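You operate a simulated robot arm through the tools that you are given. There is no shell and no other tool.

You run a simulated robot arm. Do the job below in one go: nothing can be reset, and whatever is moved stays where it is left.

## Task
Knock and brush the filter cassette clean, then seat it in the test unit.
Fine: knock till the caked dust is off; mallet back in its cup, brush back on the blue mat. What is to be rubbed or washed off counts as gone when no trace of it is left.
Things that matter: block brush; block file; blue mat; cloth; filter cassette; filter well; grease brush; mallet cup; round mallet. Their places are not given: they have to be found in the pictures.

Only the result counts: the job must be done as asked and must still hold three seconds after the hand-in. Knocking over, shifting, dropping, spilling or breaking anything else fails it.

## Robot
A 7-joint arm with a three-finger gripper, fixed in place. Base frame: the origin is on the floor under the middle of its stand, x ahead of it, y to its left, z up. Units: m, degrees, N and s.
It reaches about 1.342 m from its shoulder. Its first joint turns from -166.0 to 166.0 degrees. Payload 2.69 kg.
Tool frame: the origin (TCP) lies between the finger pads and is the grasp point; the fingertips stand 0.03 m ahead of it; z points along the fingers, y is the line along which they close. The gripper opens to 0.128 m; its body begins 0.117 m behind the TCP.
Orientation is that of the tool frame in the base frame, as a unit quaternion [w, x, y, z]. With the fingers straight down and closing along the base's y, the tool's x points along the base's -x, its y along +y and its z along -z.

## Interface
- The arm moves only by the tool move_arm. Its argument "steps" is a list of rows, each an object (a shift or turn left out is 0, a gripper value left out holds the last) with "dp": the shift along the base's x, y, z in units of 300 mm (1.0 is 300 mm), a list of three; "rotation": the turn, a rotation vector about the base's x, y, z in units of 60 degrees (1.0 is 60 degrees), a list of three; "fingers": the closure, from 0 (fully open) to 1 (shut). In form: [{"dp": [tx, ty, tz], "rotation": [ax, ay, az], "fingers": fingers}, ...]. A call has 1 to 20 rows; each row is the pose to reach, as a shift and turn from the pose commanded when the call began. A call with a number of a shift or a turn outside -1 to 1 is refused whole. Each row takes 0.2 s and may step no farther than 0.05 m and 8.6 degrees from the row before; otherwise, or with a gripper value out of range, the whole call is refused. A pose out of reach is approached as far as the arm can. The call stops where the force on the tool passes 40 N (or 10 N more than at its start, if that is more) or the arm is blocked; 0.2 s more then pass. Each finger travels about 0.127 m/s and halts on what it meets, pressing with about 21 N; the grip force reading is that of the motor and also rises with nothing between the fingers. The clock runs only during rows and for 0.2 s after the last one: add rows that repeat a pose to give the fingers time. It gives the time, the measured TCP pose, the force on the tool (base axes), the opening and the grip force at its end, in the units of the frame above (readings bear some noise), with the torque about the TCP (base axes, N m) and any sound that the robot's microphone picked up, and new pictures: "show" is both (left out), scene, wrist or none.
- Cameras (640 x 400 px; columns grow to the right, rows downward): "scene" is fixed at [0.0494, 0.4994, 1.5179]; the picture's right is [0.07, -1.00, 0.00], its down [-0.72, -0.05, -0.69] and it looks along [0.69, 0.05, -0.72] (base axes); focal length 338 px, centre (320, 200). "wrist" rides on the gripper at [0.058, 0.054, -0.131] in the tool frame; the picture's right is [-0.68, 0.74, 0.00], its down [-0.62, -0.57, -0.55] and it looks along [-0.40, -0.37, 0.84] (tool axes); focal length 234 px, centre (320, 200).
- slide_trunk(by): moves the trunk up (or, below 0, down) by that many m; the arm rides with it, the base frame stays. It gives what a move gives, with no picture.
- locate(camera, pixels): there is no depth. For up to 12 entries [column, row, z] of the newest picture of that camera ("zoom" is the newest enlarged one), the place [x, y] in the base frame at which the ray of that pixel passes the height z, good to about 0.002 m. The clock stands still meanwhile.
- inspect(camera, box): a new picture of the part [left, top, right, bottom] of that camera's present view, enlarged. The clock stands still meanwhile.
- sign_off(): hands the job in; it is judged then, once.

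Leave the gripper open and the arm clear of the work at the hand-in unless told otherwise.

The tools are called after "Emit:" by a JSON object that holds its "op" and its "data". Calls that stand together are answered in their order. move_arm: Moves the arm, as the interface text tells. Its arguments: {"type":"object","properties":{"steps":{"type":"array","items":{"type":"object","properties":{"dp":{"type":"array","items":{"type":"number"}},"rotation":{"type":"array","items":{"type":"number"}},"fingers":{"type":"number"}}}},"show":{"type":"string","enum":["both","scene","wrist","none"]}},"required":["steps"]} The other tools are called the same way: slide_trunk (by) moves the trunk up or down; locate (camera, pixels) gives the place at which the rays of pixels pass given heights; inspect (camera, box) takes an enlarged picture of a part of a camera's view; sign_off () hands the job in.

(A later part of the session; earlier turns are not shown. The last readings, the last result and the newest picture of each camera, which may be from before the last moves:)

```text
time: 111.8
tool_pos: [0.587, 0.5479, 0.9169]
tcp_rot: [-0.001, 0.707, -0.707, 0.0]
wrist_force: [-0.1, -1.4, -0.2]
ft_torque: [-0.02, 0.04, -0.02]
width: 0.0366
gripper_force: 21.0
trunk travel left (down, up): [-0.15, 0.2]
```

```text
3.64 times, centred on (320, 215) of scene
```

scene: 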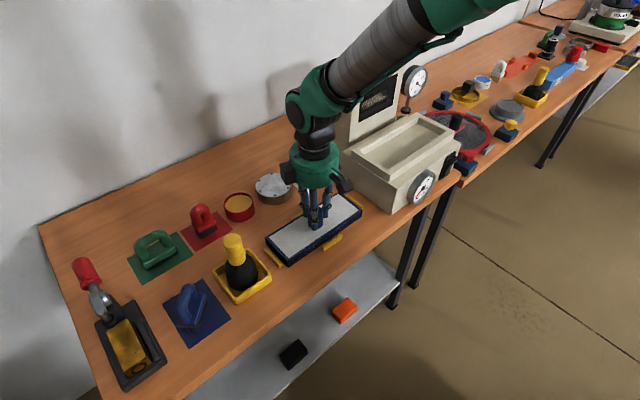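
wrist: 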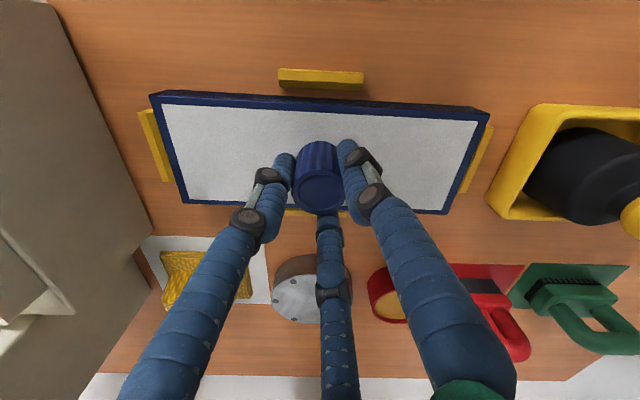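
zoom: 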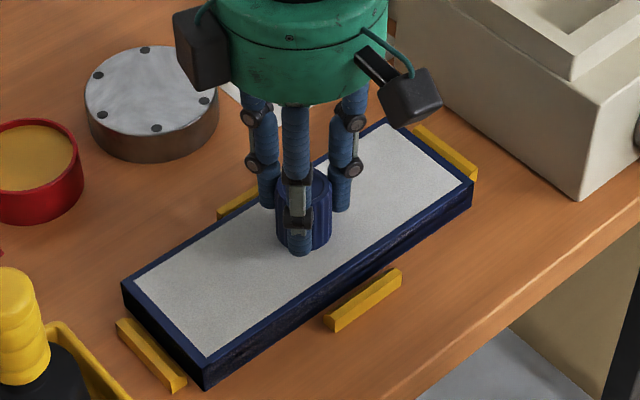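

The knob is gripped (0.0366 m, 21 N). I'll lift the cassette straight up.

Emit:
{"op": "move_arm", "data": {"steps": [{"dp": [0, 0, 0.03], "fingers": 1.0}, {"dp": [0, 0, 0.08]}, {"dp": [0, 0, 0.18]}, {"dp": [0, 0, 0.3]}, {"dp": [0, 0, 0.42]}, {"dp": [0, 0, 0.53]}, {"dp": [0, 0, 0.58]}, {"dp": [0, 0, 0.58]}]}}

Emit:
{"op": "inspect", "data": {"camera": "scene", "box": [250, 90, 480, 250]}}

```text
time: 113.6
tool_pos: [0.5863, 0.5452, 1.0932]
tcp_rot: [0.001, 0.707, -0.707, 0.0]
wrist_force: [0.3, -0.6, -2.7]
ft_torque: [0.02, -0.02, 0.0]
width: 0.0365
gripper_force: 20.4
trunk travel left (down, up): [-0.15, 0.2]
```

scene: 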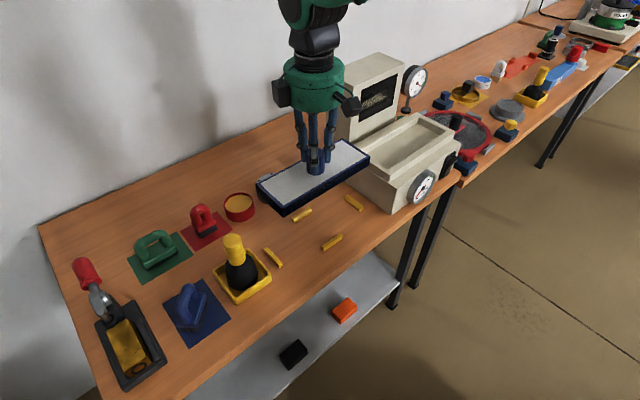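
wrist: 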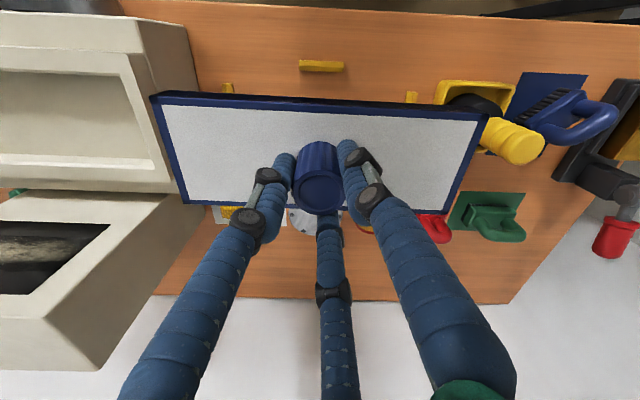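

```text
2.50 times, centred on (365, 170) of scene
```

zoom: 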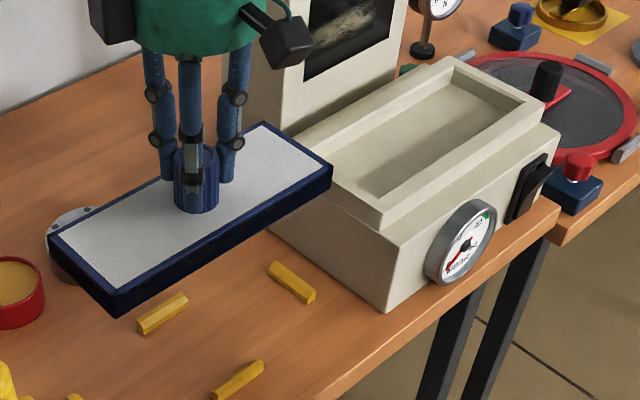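

The cassette hangs level (2.7 N). Its bottom is at about z 1.026, clear of the well rim (0.975). I'll carry it over the well.

Emit:
{"op": "move_arm", "data": {"steps": [{"dp": [0.06, -0.06, 0], "fingers": 1.0}, {"dp": [0.16, -0.163, 0]}, {"dp": [0.26, -0.265, 0]}, {"dp": [0.36, -0.367, 0]}, {"dp": [0.46, -0.469, 0]}, {"dp": [0.56, -0.571, 0]}, {"dp": [0.65, -0.663, 0]}, {"dp": [0.71, -0.724, 0]}, {"dp": [0.737, -0.752, 0]}, {"dp": [0.737, -0.752, 0]}]}}

Emit:
{"op": "inspect", "data": {"camera": "scene", "box": [330, 70, 490, 210]}}

Emit:
{"op": "inspect", "data": {"camera": "wrist", "box": [120, 40, 520, 280]}}

```text
time: 115.8
tool_pos: [0.8079, 0.3201, 1.0906]
tcp_rot: [0.0, 0.707, -0.707, 0.001]
wrist_force: [-0.8, -0.3, -2.5]
ft_torque: [-0.02, 0.01, 0.0]
width: 0.0366
gripper_force: 21.5
trunk travel left (down, up): [-0.15, 0.2]
```

scene: 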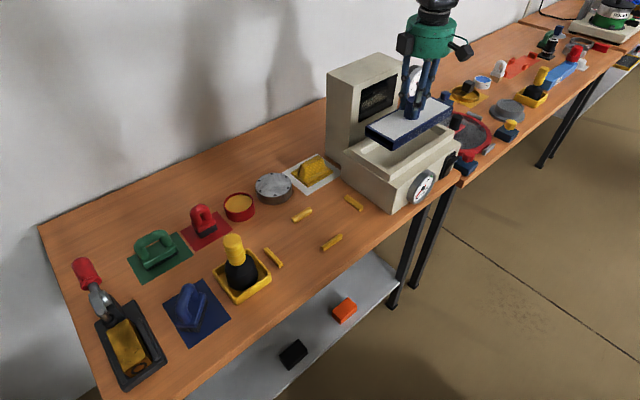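
wrist: 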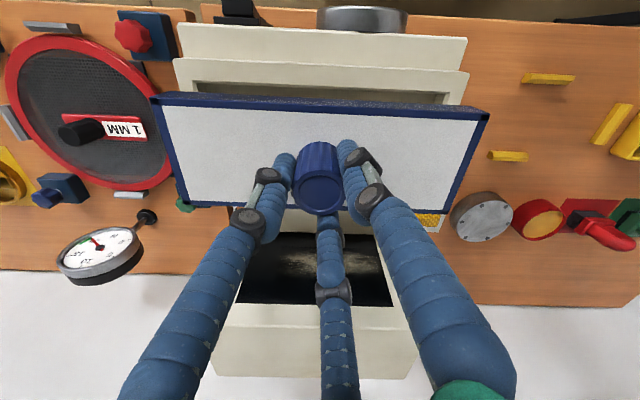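

```text
2.86 times, centred on (410, 140) of scene
```

zoom: 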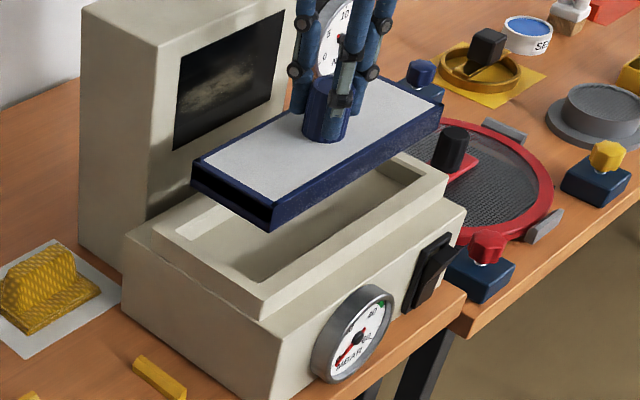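

```text
1.60 times, centred on (320, 160) of wrist
```

zoom: 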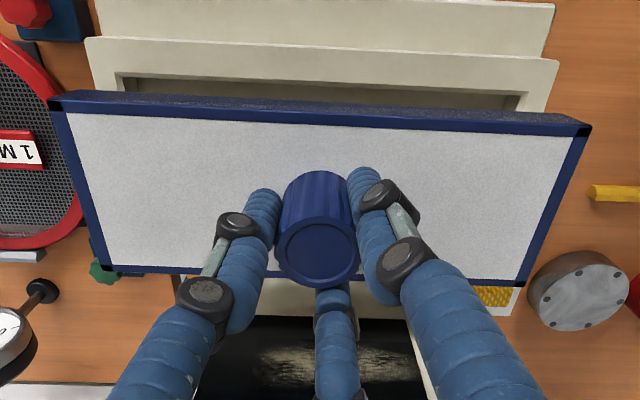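

The cassette is above the well. I'll measure the cassette's present corners and the visible front inner corners of the well from this view.

Emit:
{"op": "locate", "data": {"camera": "wrist", "pixels": [[151.3, 94.4, 1.0535], [488.8, 114.4, 1.0535], [445, 214.4, 1.0535], [185.6, 202.5, 1.0535], [193.8, 81.9, 0.975], [449.4, 94.4, 0.975], [174.4, 60, 0.975], [468.8, 73.8, 0.975]]}}

Emit:
{"op": "inspect", "data": {"camera": "wrist", "box": [150, 40, 330, 140]}}

Emit:
{"op": "inspect", "data": {"camera": "wrist", "box": [330, 40, 510, 140]}}

```text
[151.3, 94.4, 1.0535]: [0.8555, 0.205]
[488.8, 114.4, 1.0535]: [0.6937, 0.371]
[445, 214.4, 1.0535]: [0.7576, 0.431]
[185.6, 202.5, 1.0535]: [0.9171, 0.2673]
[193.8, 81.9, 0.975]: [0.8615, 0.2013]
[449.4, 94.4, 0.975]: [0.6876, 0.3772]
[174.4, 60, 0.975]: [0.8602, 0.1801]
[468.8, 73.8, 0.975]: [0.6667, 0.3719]
```

```text
3.56 times, centred on (240, 90) of wrist
```

zoom: 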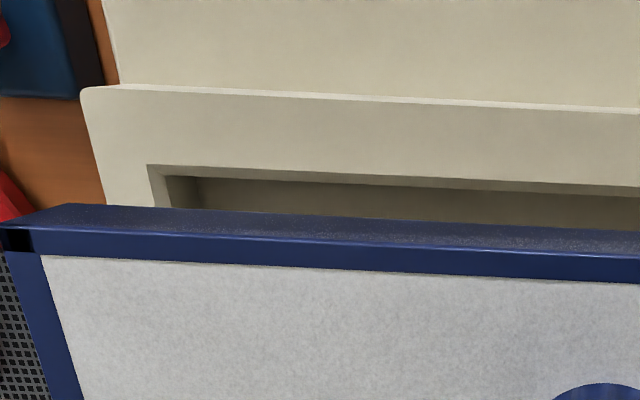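

```text
3.56 times, centred on (420, 90) of wrist
```

zoom: 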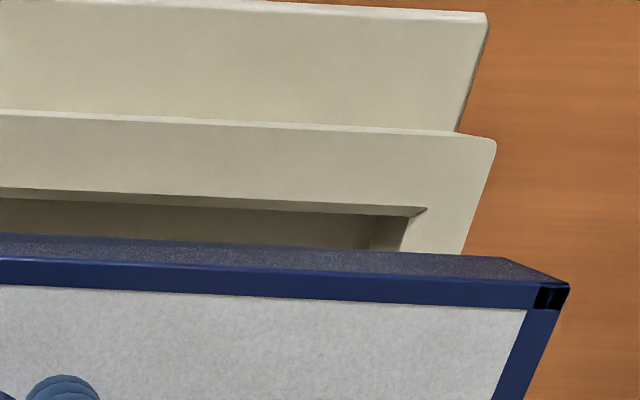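

Emit:
{"op": "locate", "data": {"camera": "wrist", "pixels": [[191.7, 80.2, 0.96], [191.7, 80.2, 0.98], [450.1, 92.2, 0.96], [450.1, 92.2, 0.98], [166, 63.5, 0.96], [166, 63.5, 0.98], [469, 74, 0.96], [469, 74, 0.98]]}}

Emit:
{"op": "inspect", "data": {"camera": "scene", "box": [340, 110, 440, 190]}}

Emit:
{"op": "inspect", "data": {"camera": "scene", "box": [400, 90, 480, 160]}}

```text
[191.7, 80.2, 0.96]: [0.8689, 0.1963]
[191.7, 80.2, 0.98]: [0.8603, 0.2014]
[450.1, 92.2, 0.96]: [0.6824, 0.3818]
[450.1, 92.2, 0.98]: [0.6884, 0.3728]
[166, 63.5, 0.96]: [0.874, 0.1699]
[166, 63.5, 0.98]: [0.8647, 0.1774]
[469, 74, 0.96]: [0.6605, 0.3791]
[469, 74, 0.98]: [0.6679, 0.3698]
```

```text
5.00 times, centred on (390, 150) of scene
```

zoom: 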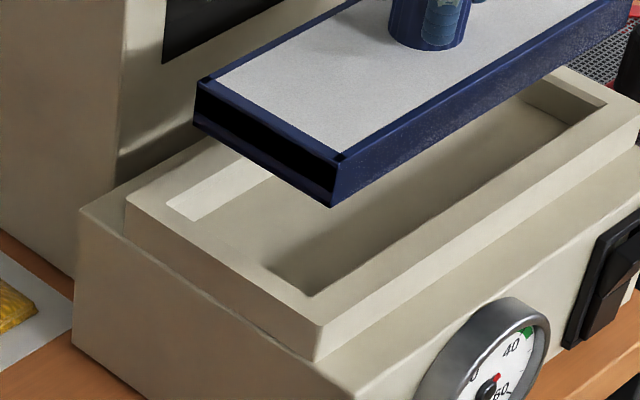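

```text
5.71 times, centred on (440, 125) of scene
```

zoom: 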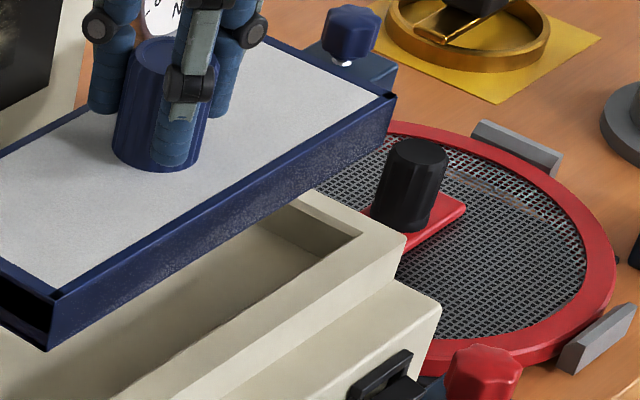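

Emit:
{"op": "locate", "data": {"camera": "scene", "pixels": [[388, 169.4, 0.96], [388, 169.4, 0.98], [447.5, 130.8, 0.96], [447.5, 130.8, 0.98], [359, 151, 0.96], [359, 151, 0.98], [454.9, 132, 0.96], [454.9, 132, 0.98], [390, 175, 0.96], [390, 175, 0.98], [351, 150.6, 0.96], [351, 150.6, 0.98]]}}

```text
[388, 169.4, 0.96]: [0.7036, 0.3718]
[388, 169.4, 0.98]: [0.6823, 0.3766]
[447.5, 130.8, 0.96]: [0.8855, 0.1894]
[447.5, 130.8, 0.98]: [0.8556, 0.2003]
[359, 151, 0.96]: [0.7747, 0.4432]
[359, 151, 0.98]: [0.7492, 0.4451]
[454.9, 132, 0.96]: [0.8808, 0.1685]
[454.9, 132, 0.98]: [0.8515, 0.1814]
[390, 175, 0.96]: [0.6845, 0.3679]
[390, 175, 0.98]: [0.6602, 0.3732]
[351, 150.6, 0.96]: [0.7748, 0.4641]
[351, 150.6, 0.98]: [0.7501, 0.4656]
```

Emit:
{"op": "locate", "data": {"camera": "scene", "pixels": [[394, 141.4, 1.04], [394, 141.4, 1.0535], [394, 141.4, 1.06], [367, 126, 1.0535], [367, 126, 1.06], [453.1, 107, 1.0535], [453.1, 107, 1.06]]}}

Emit:
{"op": "locate", "data": {"camera": "wrist", "pixels": [[487.6, 114.2, 1.04], [487.6, 114.2, 1.06], [151, 93.5, 1.04], [151, 93.5, 1.06], [445, 214.4, 1.06]]}}

```text
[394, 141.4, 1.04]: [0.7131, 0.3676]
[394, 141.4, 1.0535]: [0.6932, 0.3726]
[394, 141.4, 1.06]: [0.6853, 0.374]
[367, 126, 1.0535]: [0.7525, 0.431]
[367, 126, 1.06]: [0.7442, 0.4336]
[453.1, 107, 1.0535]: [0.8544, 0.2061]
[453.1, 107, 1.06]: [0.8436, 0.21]
```

```text
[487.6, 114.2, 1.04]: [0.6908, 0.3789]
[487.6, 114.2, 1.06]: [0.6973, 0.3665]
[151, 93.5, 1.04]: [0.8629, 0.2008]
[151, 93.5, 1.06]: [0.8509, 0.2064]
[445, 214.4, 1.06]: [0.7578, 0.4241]
```

Rim z = 0.9755; the well centre is about (0.8088, 0.3217), the cassette centre about (0.8055, 0.3187), with about 0.8° yaw difference. I'll correct by (+3.3, +3.0) mm and +0.7°, and lower until the bottom is just above the rim.

Emit:
{"op": "move_arm", "data": {"steps": [{"dp": [0.011, 0.01, 0], "rotation": [0, 0, 0.0117], "fingers": 1.0}, {"dp": [0.011, 0.01, -0.05], "rotation": [0, 0, 0.0117]}, {"dp": [0.011, 0.01, -0.1], "rotation": [0, 0, 0.0117]}, {"dp": [0.011, 0.01, -0.125], "rotation": [0, 0, 0.0117]}, {"dp": [0.011, 0.01, -0.125], "rotation": [0, 0, 0.0117]}]}}

Emit:
{"op": "inspect", "data": {"camera": "scene", "box": [340, 100, 460, 190]}}

Emit:
{"op": "inspect", "data": {"camera": "wrist", "box": [130, 50, 330, 220]}}

Emit:
{"op": "inspect", "data": {"camera": "wrist", "box": [320, 50, 520, 220]}}

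```text
time: 117.0
tool_pos: [0.8083, 0.3242, 1.0541]
tcp_rot: [-0.001, 0.711, -0.703, 0.0]
wrist_force: [0.2, 0.9, -1.9]
ft_torque: [0.01, 0.01, 0.02]
width: 0.0366
gripper_force: 21.0
trunk travel left (down, up): [-0.15, 0.2]
```

scene: 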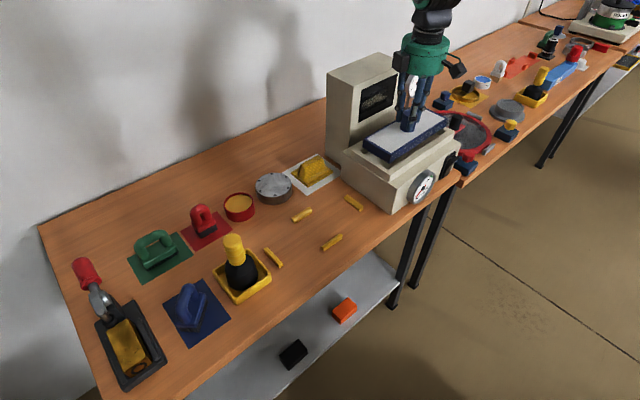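
wrist: 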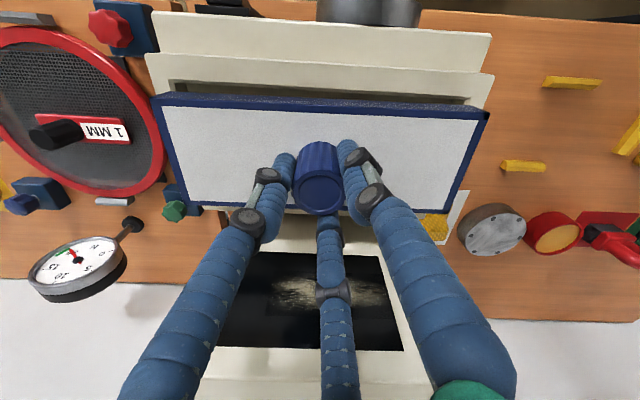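

```text
4.44 times, centred on (400, 145) of scene
```

zoom: 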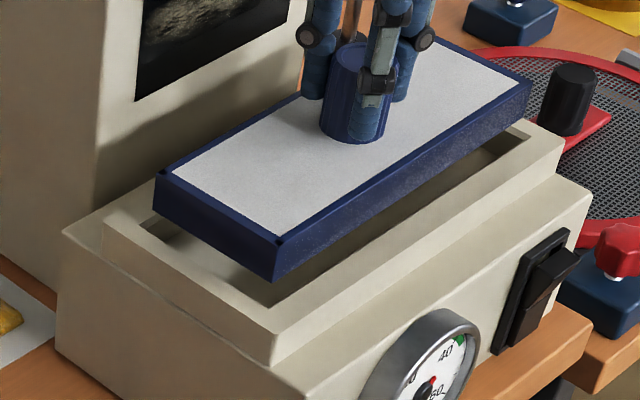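

```text
2.35 times, centred on (230, 135) of wrist
```

zoom: 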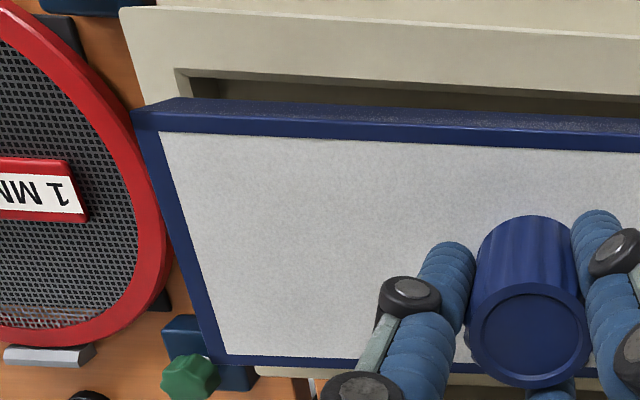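

```text
2.35 times, centred on (420, 135) of wrist
```

zoom: 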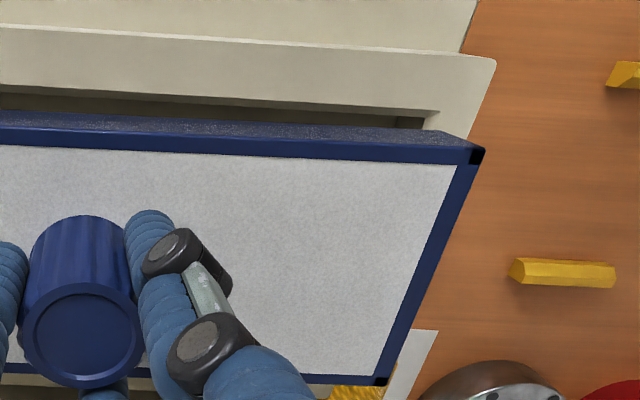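

The bottom corner sits directly over the opening with the expected margins (~9 mm at the ends, ~4.5 mm at the sides). I'll lower gently into the well, watching the force.

Emit:
{"op": "move_arm", "data": {"steps": [{"dp": [0, 0, -0.02], "fingers": 1.0}, {"dp": [0, 0, -0.04]}, {"dp": [0, 0, -0.055]}, {"dp": [0, 0, -0.055]}]}}

Emit:
{"op": "inspect", "data": {"camera": "scene", "box": [340, 100, 460, 190]}}

Emit:
{"op": "inspect", "data": {"camera": "wrist", "box": [130, 50, 510, 250]}}

```text
time: 118.0
tool_pos: [0.8118, 0.3235, 1.0388]
tcp_rot: [0.0, 0.712, -0.702, 0.0]
wrist_force: [-1.7, -0.1, 1.4]
ft_torque: [-0.18, -0.29, -0.15]
width: 0.0369
gripper_force: 20.7
trunk travel left (down, up): [-0.15, 0.2]
```

scene: 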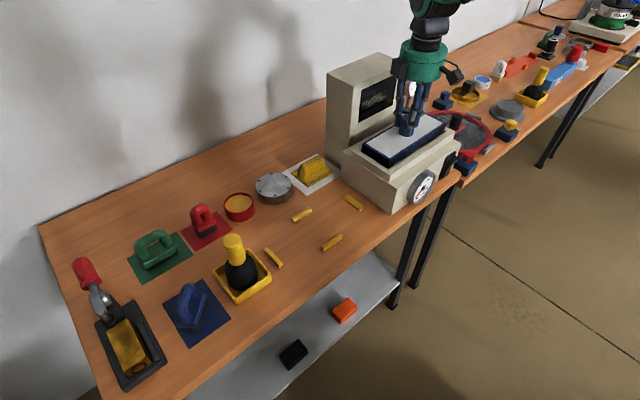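
wrist: 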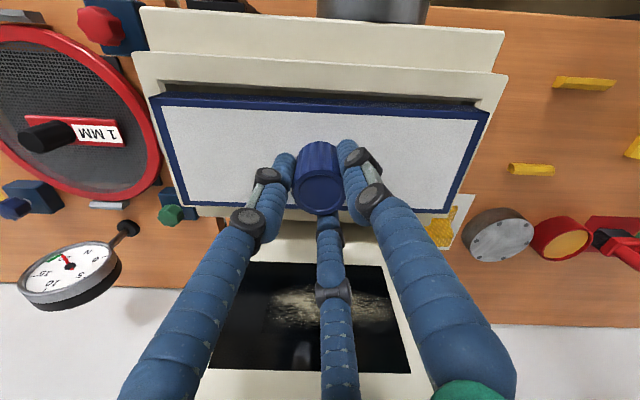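

```text
4.44 times, centred on (400, 145) of scene
```

zoom: 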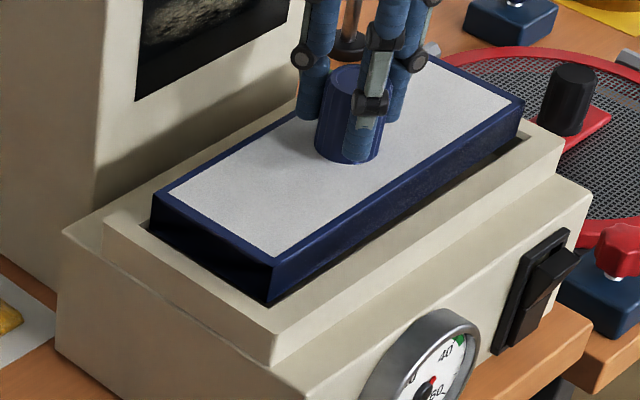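

```text
1.68 times, centred on (320, 150) of wrist
```

zoom: 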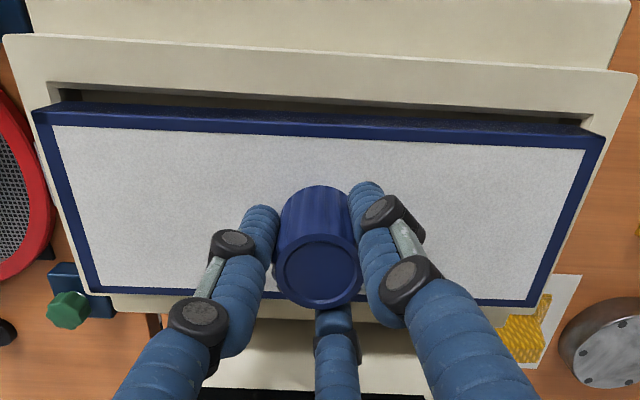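

There is slight contact (about 4 N, torque pointing to the far-back corner). I'll measure the cassette and well corners again in this closer view.

Emit:
{"op": "locate", "data": {"camera": "wrist", "pixels": [[149.2, 96.4, 1.001], [489.6, 112.5, 1.001], [451, 212.5, 1.001], [186, 204.8, 1.001], [159.3, 80.4, 0.9755], [482.5, 99.4, 0.9755]]}}

Emit:
{"op": "inspect", "data": {"camera": "wrist", "box": [130, 60, 230, 130]}}

Emit:
{"op": "inspect", "data": {"camera": "wrist", "box": [420, 70, 520, 240]}}

Emit:
{"op": "inspect", "data": {"camera": "wrist", "box": [140, 160, 260, 240]}}

Emit:
{"op": "inspect", "data": {"camera": "scene", "box": [415, 100, 470, 150]}}

```text
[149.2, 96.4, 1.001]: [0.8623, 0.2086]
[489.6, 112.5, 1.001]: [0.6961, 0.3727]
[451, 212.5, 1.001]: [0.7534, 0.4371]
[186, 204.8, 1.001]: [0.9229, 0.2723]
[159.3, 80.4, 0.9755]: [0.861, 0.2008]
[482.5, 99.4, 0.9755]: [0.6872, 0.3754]
```

```text
5.71 times, centred on (180, 95) of wrist
```

zoom: 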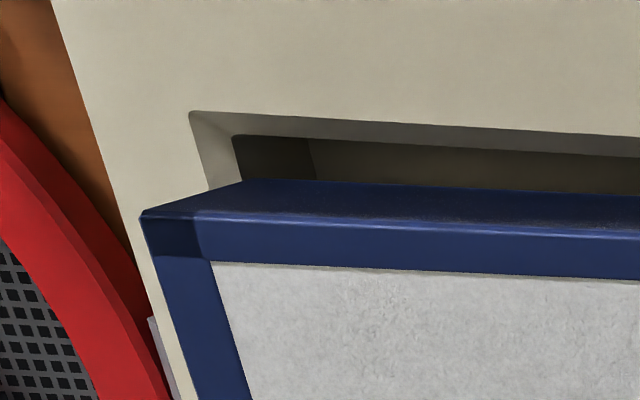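

```text
2.35 times, centred on (470, 155) of wrist
```

zoom: 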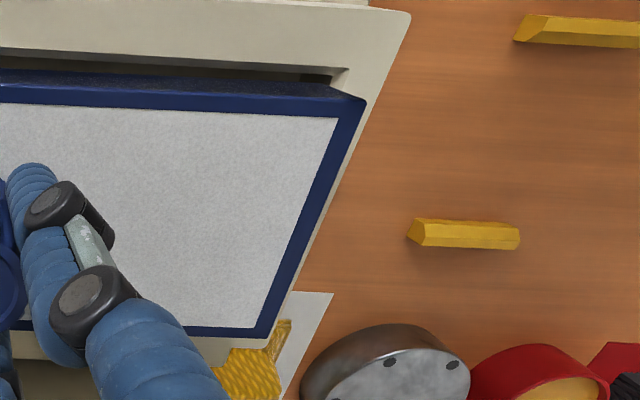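

```text
5.00 times, centred on (200, 200) of wrist
```

zoom: 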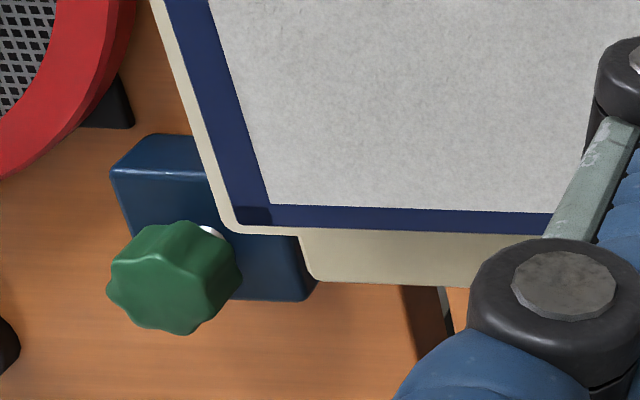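

```text
8.00 times, centred on (442, 125) of scene
```

zoom: 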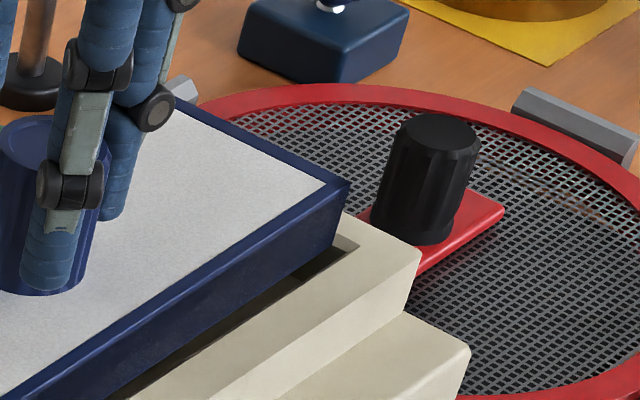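

By these measurements the cassette is centred but turned about +0.7° too far. I'll lift 3 mm, turn back −0.6°, nudge 1 mm to the front and lower again.

Emit:
{"op": "move_arm", "data": {"steps": [{"dp": [0, 0, 0.01], "fingers": 1.0}, {"dp": [-0.003, -0.003, 0.01], "rotation": [0, 0, -0.01]}, {"dp": [-0.003, -0.003, 0.0], "rotation": [0, 0, -0.01]}, {"dp": [-0.003, -0.003, -0.007], "rotation": [0, 0, -0.01]}, {"dp": [-0.003, -0.003, -0.007], "rotation": [0, 0, -0.01]}], "show": "none"}}

```text
time: 119.2
tool_pos: [0.8096, 0.3234, 1.0346]
tcp_rot: [0.001, 0.708, -0.707, 0.0]
wrist_force: [-0.4, 0.0, -1.9]
ft_torque: [0.0, -0.03, 0.02]
width: 0.0365
gripper_force: 21.0
trunk travel left (down, up): [-0.15, 0.2]
```

No contact now, lower than before. I'll keep lowering in small steps.

Emit:
{"op": "move_arm", "data": {"steps": [{"dp": [0, 0, -0.007], "fingers": 1.0}, {"dp": [0, 0, -0.013]}, {"dp": [0, 0, -0.013]}], "show": "none"}}

Emit:
{"op": "move_arm", "data": {"steps": [{"dp": [0, 0, -0.007], "fingers": 1.0}, {"dp": [0, 0, -0.013]}, {"dp": [0, 0, -0.013]}], "show": "none"}}

```text
time: 120.0
tool_pos: [0.8093, 0.3233, 1.0321]
tcp_rot: [0.0, 0.708, -0.706, 0.0]
wrist_force: [-0.7, 0.4, -2.2]
ft_torque: [-0.03, 0.01, 0.01]
width: 0.037
gripper_force: 20.5
trunk travel left (down, up): [-0.15, 0.2]
```

```text
time: 120.8
tool_pos: [0.81, 0.3226, 1.0282]
tcp_rot: [0.001, 0.707, -0.707, 0.001]
wrist_force: [-0.1, 0.4, -2.6]
ft_torque: [0.01, 0.02, 0.0]
width: 0.0367
gripper_force: 20.8
trunk travel left (down, up): [-0.15, 0.2]
```

It is sliding in freely. Continue down and look.

Emit:
{"op": "move_arm", "data": {"steps": [{"dp": [0, 0, -0.007], "fingers": 1.0}, {"dp": [0, 0, -0.013]}, {"dp": [0, 0, -0.013]}]}}

Emit:
{"op": "inspect", "data": {"camera": "scene", "box": [340, 100, 460, 190]}}

```text
time: 121.6
tool_pos: [0.8097, 0.3227, 1.0236]
tcp_rot: [0.0, 0.708, -0.707, -0.001]
wrist_force: [0.3, -0.7, -2.3]
ft_torque: [-0.03, 0.03, 0.0]
width: 0.0366
gripper_force: 20.8
trunk travel left (down, up): [-0.15, 0.2]
```

scene: 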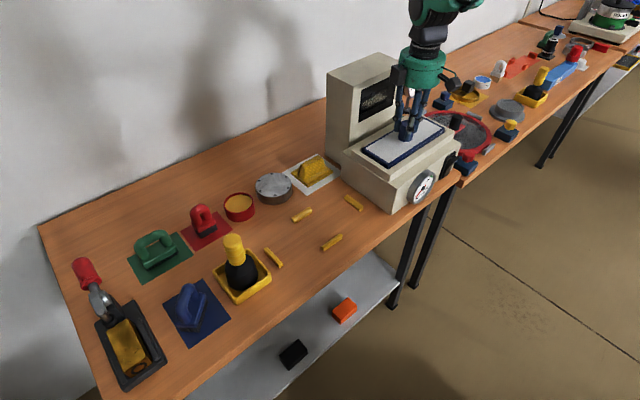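
wrist: 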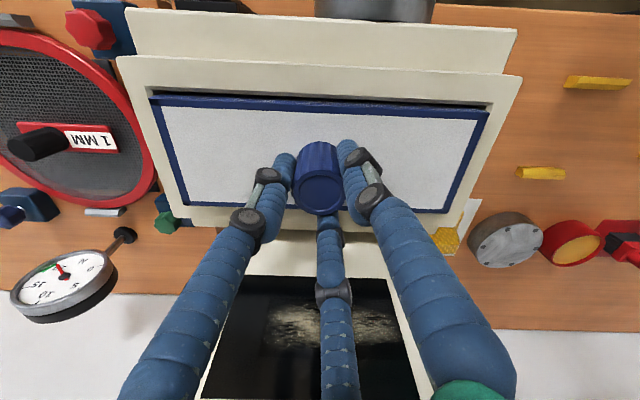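

```text
4.44 times, centred on (400, 145) of scene
```

zoom: 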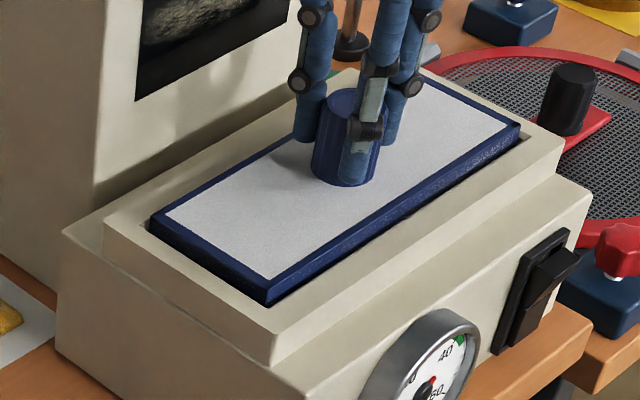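

The cassette is entering evenly. I'll continue lowering until it meets the floor of the well.

Emit:
{"op": "move_arm", "data": {"steps": [{"dp": [0, 0, -0.007], "fingers": 1.0}, {"dp": [0, 0, -0.013]}, {"dp": [0, 0, -0.013]}], "show": "none"}}

Emit:
{"op": "move_arm", "data": {"steps": [{"dp": [0, 0, -0.007], "fingers": 1.0}, {"dp": [0, 0, -0.01]}, {"dp": [0, 0, -0.01]}], "show": "none"}}

```text
time: 122.4
tool_pos: [0.81, 0.3227, 1.02]
tcp_rot: [0.0, 0.708, -0.707, 0.0]
wrist_force: [0.8, -0.3, 1.6]
ft_torque: [0.17, 0.28, -0.08]
width: 0.0369
gripper_force: 21.0
trunk travel left (down, up): [-0.15, 0.2]
```

```text
time: 123.2
tool_pos: [0.8105, 0.324, 1.019]
tcp_rot: [-0.002, 0.707, -0.707, 0.001]
wrist_force: [5.3, -1.2, 19.2]
ft_torque: [-0.09, -0.13, -0.09]
width: 0.0367
gripper_force: 20.5
trunk travel left (down, up): [-0.15, 0.2]
```

Firm contact at TCP z≈1.019 with nearly zero torque, i.e. flat on the floor of the well. I'll look at the fit from both cameras.

Emit:
{"op": "move_arm", "data": {"steps": [{"dp": [0, 0, 0.003], "fingers": 1.0}, {"dp": [0, 0, 0.003]}]}}

Emit:
{"op": "inspect", "data": {"camera": "scene", "box": [345, 100, 455, 185]}}

Emit:
{"op": "inspect", "data": {"camera": "wrist", "box": [110, 50, 330, 230]}}

Emit:
{"op": "inspect", "data": {"camera": "wrist", "box": [320, 50, 540, 230]}}

```text
time: 123.8
tool_pos: [0.8101, 0.3226, 1.02]
tcp_rot: [-0.001, 0.708, -0.706, 0.001]
wrist_force: [10.1, 1.3, 19.9]
ft_torque: [0.08, -0.36, -0.09]
width: 0.0367
gripper_force: 21.4
trunk travel left (down, up): [-0.15, 0.2]
```

scene: 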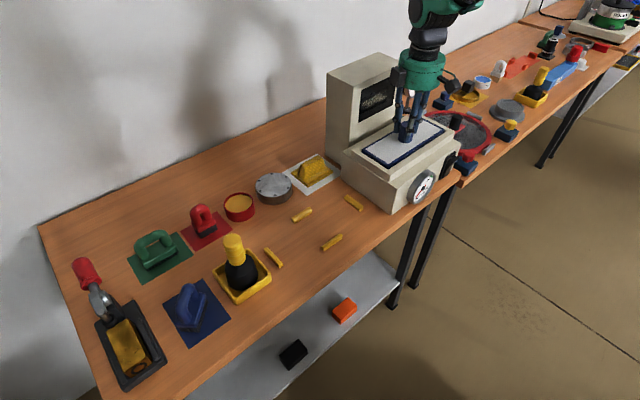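
wrist: 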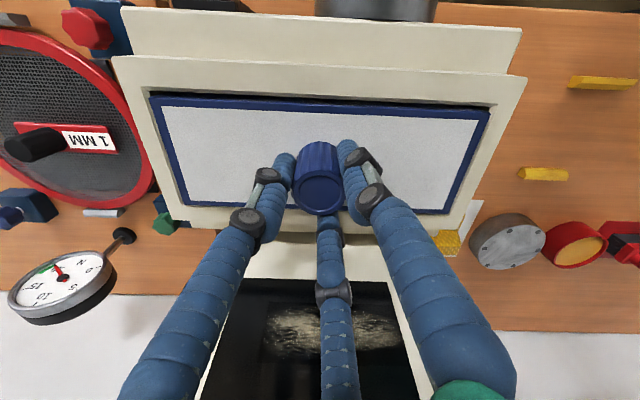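

```text
4.71 times, centred on (400, 142) of scene
```

zoom: 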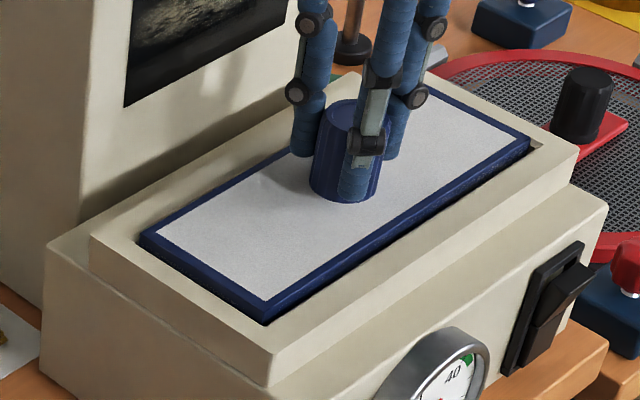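

```text
2.22 times, centred on (220, 140) of wrist
```

zoom: 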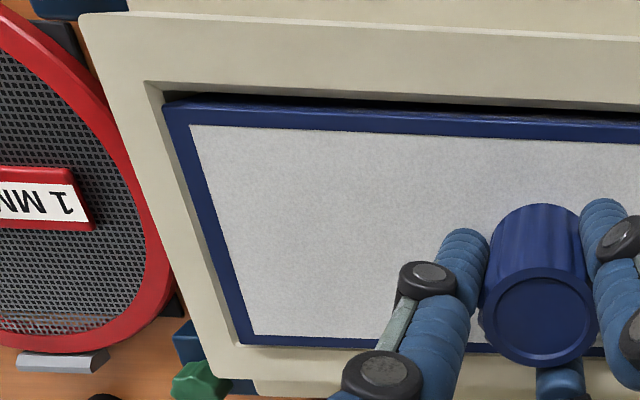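

```text
2.22 times, centred on (430, 140) of wrist
```

zoom: 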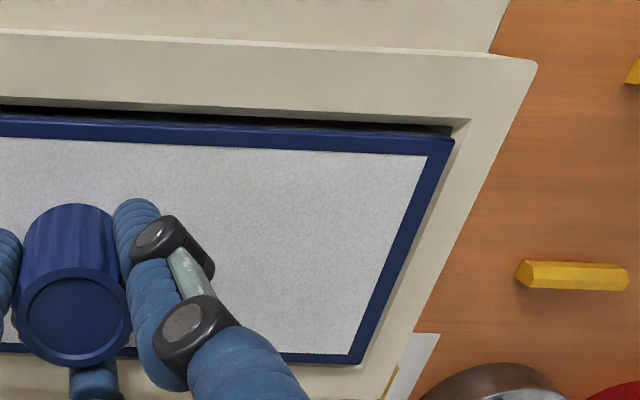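

It looks evenly seated, but the force reading shows a sideways push (+x 10 N), so a wall may be pressing. I'll measure gaps precisely.

Emit:
{"op": "locate", "data": {"camera": "wrist", "pixels": [[150.2, 96.3, 0.9825], [490.8, 111.6, 0.9825], [446.7, 213.4, 0.9825], [185.3, 204.4, 0.9825], [141.2, 87.3, 0.9755], [496.7, 104, 0.9755]]}}

Emit:
{"op": "inspect", "data": {"camera": "wrist", "box": [120, 70, 200, 130]}}

Emit:
{"op": "inspect", "data": {"camera": "wrist", "box": [440, 85, 520, 145]}}

Emit:
{"op": "inspect", "data": {"camera": "scene", "box": [360, 140, 410, 180]}}

Emit:
{"op": "inspect", "data": {"camera": "scene", "box": [410, 105, 460, 145]}}

```text
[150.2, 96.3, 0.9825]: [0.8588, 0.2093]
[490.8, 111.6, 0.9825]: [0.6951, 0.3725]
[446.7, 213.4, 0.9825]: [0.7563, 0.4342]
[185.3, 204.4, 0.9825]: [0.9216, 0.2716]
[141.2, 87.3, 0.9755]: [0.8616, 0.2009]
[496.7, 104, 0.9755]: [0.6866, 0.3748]
```

```text
6.67 times, centred on (160, 100) of wrist
```

zoom: 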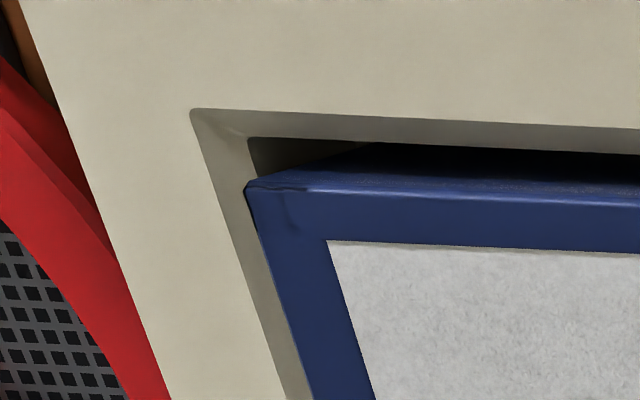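

```text
6.67 times, centred on (480, 115) of wrist
```

zoom: 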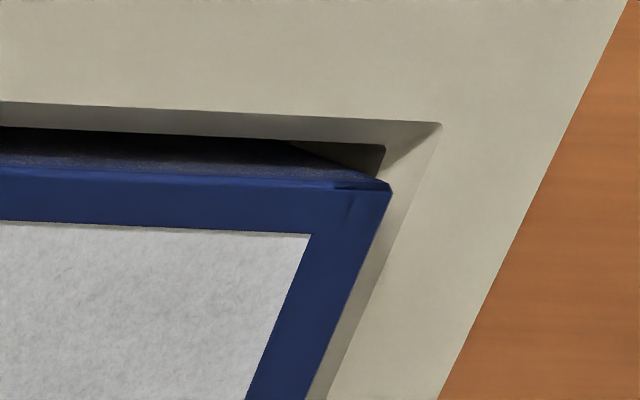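

```text
10.00 times, centred on (385, 160) of scene
```

zoom: 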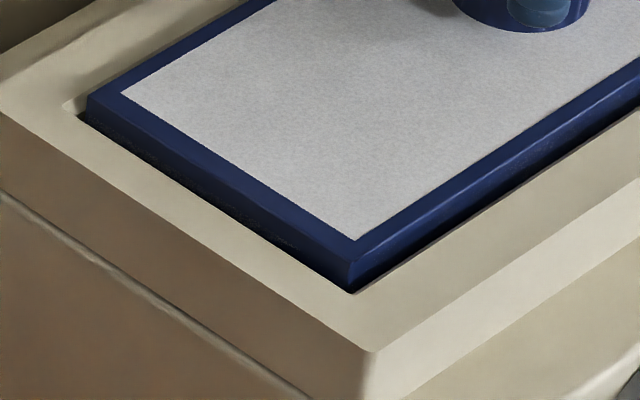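

```text
10.00 times, centred on (435, 125) of scene
```

zoom: 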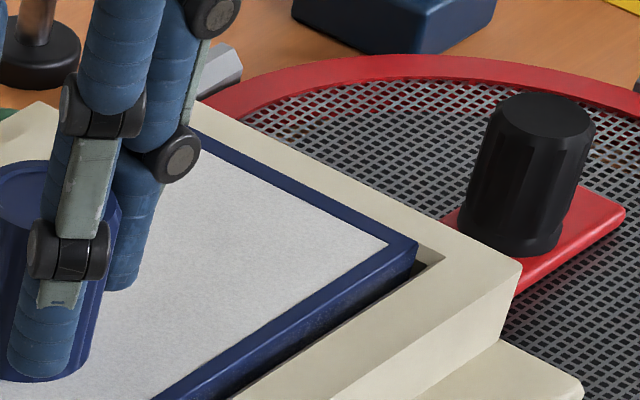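

The cassette is centred in the well within about a millimetre with clearance all round, resting flat. The remaining force is contact friction under load. I'll relieve the downward load slightly before releasing.

Emit:
{"op": "move_arm", "data": {"steps": [{"dp": [0, 0, 0.003], "fingers": 1.0}, {"dp": [0, 0, 0.003]}], "show": "none"}}

Emit:
{"op": "move_arm", "data": {"steps": [{"dp": [0, 0, 0.003], "fingers": 1.0}, {"dp": [0, 0, 0.003]}], "show": "none"}}

```text
time: 124.4
tool_pos: [0.8094, 0.3238, 1.0203]
tcp_rot: [0.0, 0.708, -0.706, 0.0]
wrist_force: [9.8, 2.5, 17.3]
ft_torque: [0.07, -0.31, -0.01]
width: 0.0366
gripper_force: 20.9
trunk travel left (down, up): [-0.15, 0.2]
```

```text
time: 125.0
tool_pos: [0.8093, 0.3227, 1.0193]
tcp_rot: [0.0, 0.708, -0.706, 0.001]
wrist_force: [7.0, -1.0, 11.7]
ft_torque: [-0.04, -0.29, -0.05]
width: 0.0366
gripper_force: 21.2
trunk travel left (down, up): [-0.15, 0.2]
```

Emit:
{"op": "move_arm", "data": {"steps": [{"dp": [0, 0, 0.003], "fingers": 1.0}, {"dp": [0, 0, 0.003]}], "show": "none"}}

Emit:
{"op": "move_arm", "data": {"steps": [{"dp": [0, 0, 0.002], "fingers": 1.0}, {"dp": [0, 0, 0.002]}], "show": "none"}}

```text
time: 125.6
tool_pos: [0.8092, 0.322, 1.0191]
tcp_rot: [0.002, 0.708, -0.706, -0.001]
wrist_force: [1.5, 0.3, 1.9]
ft_torque: [0.07, -0.03, -0.07]
width: 0.0366
gripper_force: 20.9
trunk travel left (down, up): [-0.15, 0.2]
```

```text
time: 126.2
tool_pos: [0.81, 0.3228, 1.0208]
tcp_rot: [0.002, 0.708, -0.706, 0.001]
wrist_force: [0.0, 1.3, -1.9]
ft_torque: [0.01, -0.02, -0.01]
width: 0.0366
gripper_force: 21.4
trunk travel left (down, up): [-0.15, 0.2]
```

Load is off now (the hand just carries the weight). I'll lower 0.9 mm for light contact and open the fingers gradually.

Emit:
{"op": "move_arm", "data": {"steps": [{"dp": [0, 0, -0.003], "fingers": 1.0}, {"dp": [0, 0, -0.003], "fingers": 0.65}, {"dp": [0, 0, -0.003], "fingers": 0.55}, {"dp": [0, 0, -0.003], "fingers": 0.4}, {"dp": [0, 0, -0.003], "fingers": 0.3}, {"dp": [0, 0, -0.003], "fingers": 0.3}]}}

Emit:
{"op": "inspect", "data": {"camera": "scene", "box": [345, 90, 465, 185]}}

Emit:
{"op": "inspect", "data": {"camera": "wrist", "box": [110, 50, 530, 250]}}

```text
time: 127.6
tool_pos: [0.8093, 0.3221, 1.0204]
tcp_rot: [0.0, 0.707, -0.707, 0.0]
wrist_force: [-0.5, -1.5, 0.0]
ft_torque: [-0.01, 0.03, 0.0]
width: 0.0897
gripper_force: 0.1
trunk travel left (down, up): [-0.15, 0.2]
```

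scene: 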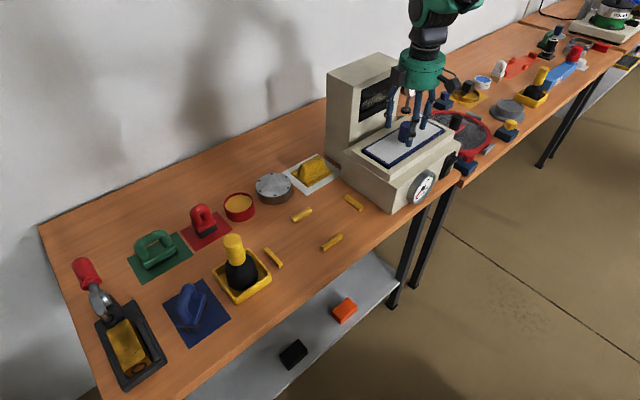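
wrist: 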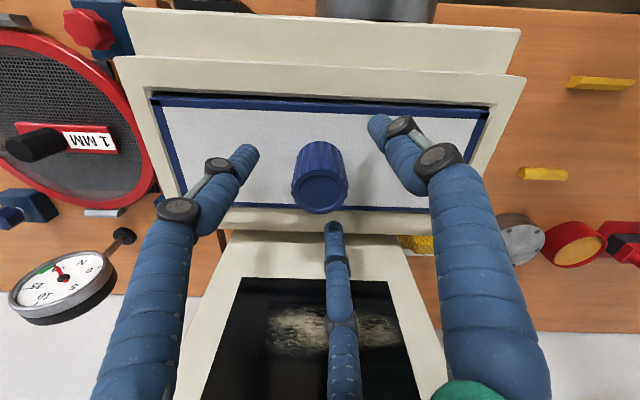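

```text
4.21 times, centred on (405, 138) of scene
```

zoom: 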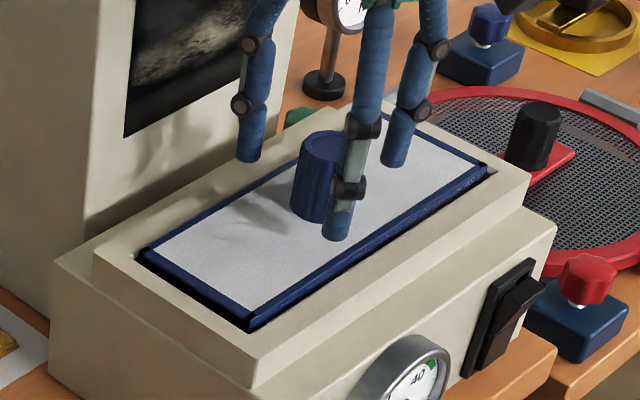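

```text
1.52 times, centred on (320, 150) of wrist
```

zoom: 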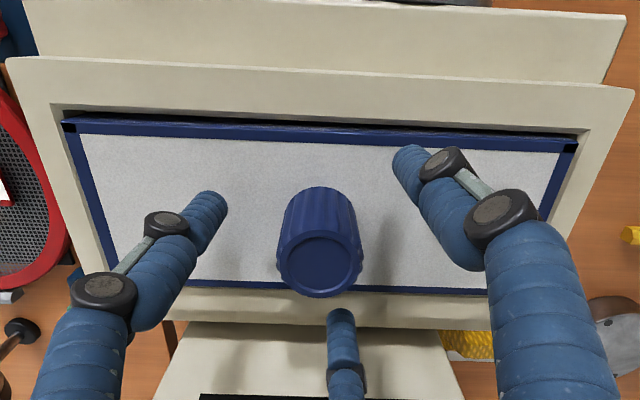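

The fingers are clear and the cassette sits still in the well. I'll rise straight up slowly and check that it stays.

Emit:
{"op": "move_arm", "data": {"steps": [{"dp": [0, 0, 0.03], "fingers": 0.3}, {"dp": [0, 0, 0.08]}, {"dp": [0, 0, 0.16]}, {"dp": [0, 0, 0.28]}, {"dp": [0, 0, 0.41]}, {"dp": [0, 0, 0.5]}, {"dp": [0, 0, 0.5]}]}}

Emit:
{"op": "inspect", "data": {"camera": "scene", "box": [345, 90, 465, 185]}}

Emit:
{"op": "inspect", "data": {"camera": "wrist", "box": [160, 0, 480, 200]}}

```text
time: 129.2
tool_pos: [0.8127, 0.3236, 1.1703]
tcp_rot: [0.001, 0.708, -0.706, 0.001]
wrist_force: [0.4, 0.1, 0.3]
ft_torque: [0.01, 0.0, 0.02]
width: 0.0897
gripper_force: 0.0
trunk travel left (down, up): [-0.15, 0.2]
```

scene: 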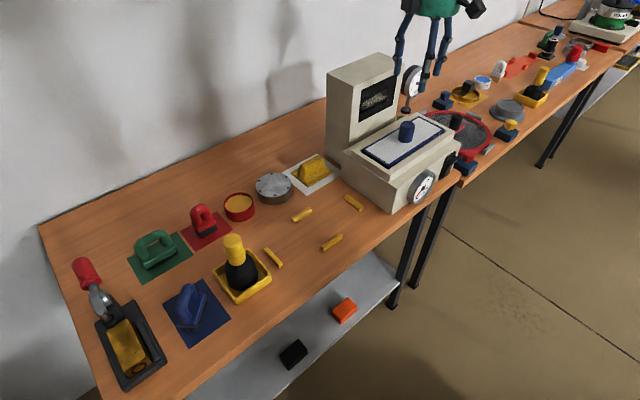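
wrist: 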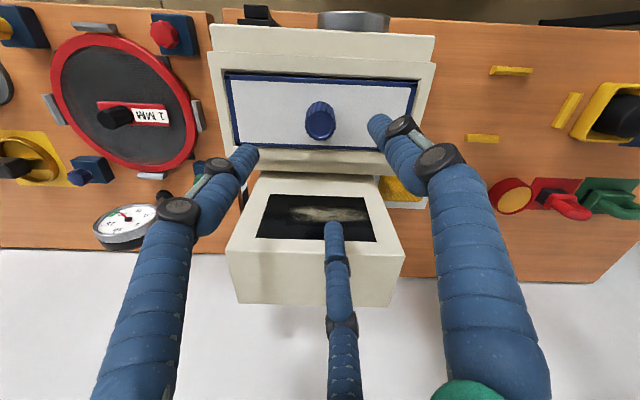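

```text
4.21 times, centred on (405, 138) of scene
```

zoom: 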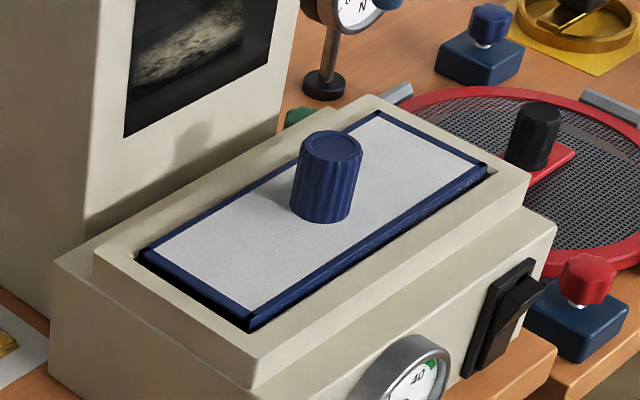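

```text
2.00 times, centred on (320, 100) of wrist
```

zoom: 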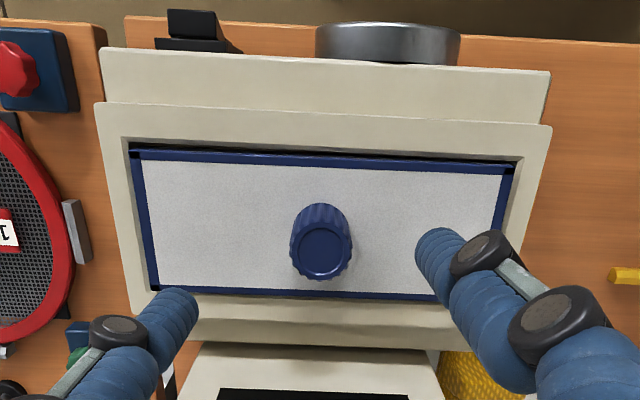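

The cassette stays seated and level. I'll verify its top height by triangulating corners from both cameras and double-check the filter surface for any dust trace.

Emit:
{"op": "locate", "data": {"camera": "scene", "pixels": [[387.9, 166, 0.97], [387.9, 166, 0.99], [444.7, 129, 0.97], [444.7, 129, 0.99]]}}

Emit:
{"op": "locate", "data": {"camera": "wrist", "pixels": [[416.5, 83.5, 0.97], [416.5, 83.5, 0.99], [225, 74.5, 0.97], [225, 74.5, 0.99]]}}

Emit:
{"op": "inspect", "data": {"camera": "wrist", "box": [215, 60, 320, 155]}}

Emit:
{"op": "inspect", "data": {"camera": "wrist", "box": [320, 60, 425, 155]}}

```text
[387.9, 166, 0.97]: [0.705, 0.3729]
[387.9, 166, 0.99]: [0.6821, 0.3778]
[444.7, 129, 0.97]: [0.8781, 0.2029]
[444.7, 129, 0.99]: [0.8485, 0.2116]
```

```text
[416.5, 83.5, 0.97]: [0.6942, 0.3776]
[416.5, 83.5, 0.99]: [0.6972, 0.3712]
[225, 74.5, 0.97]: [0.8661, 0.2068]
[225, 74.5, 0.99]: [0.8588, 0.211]
```

```text
4.21 times, centred on (268, 108) of wrist
```

zoom: 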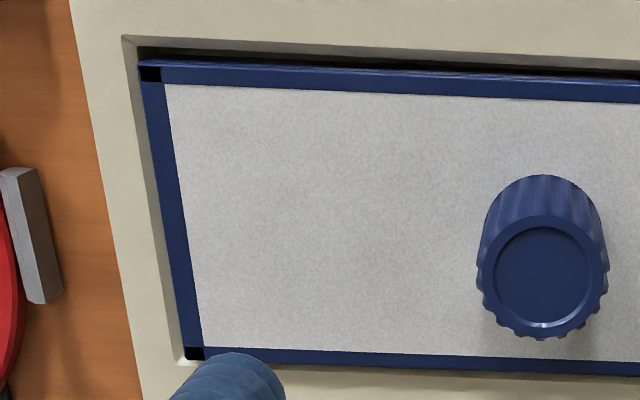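

```text
4.21 times, centred on (372, 108) of wrist
```

zoom: 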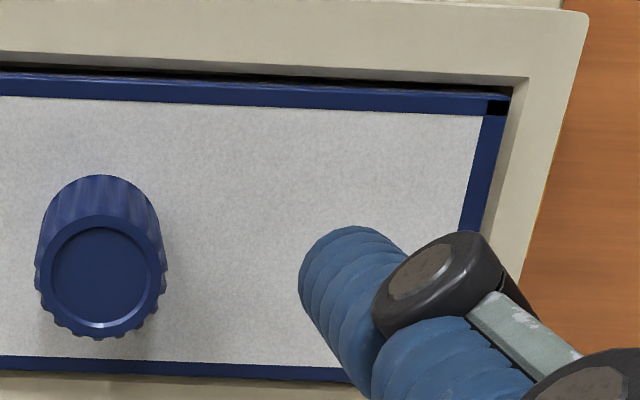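

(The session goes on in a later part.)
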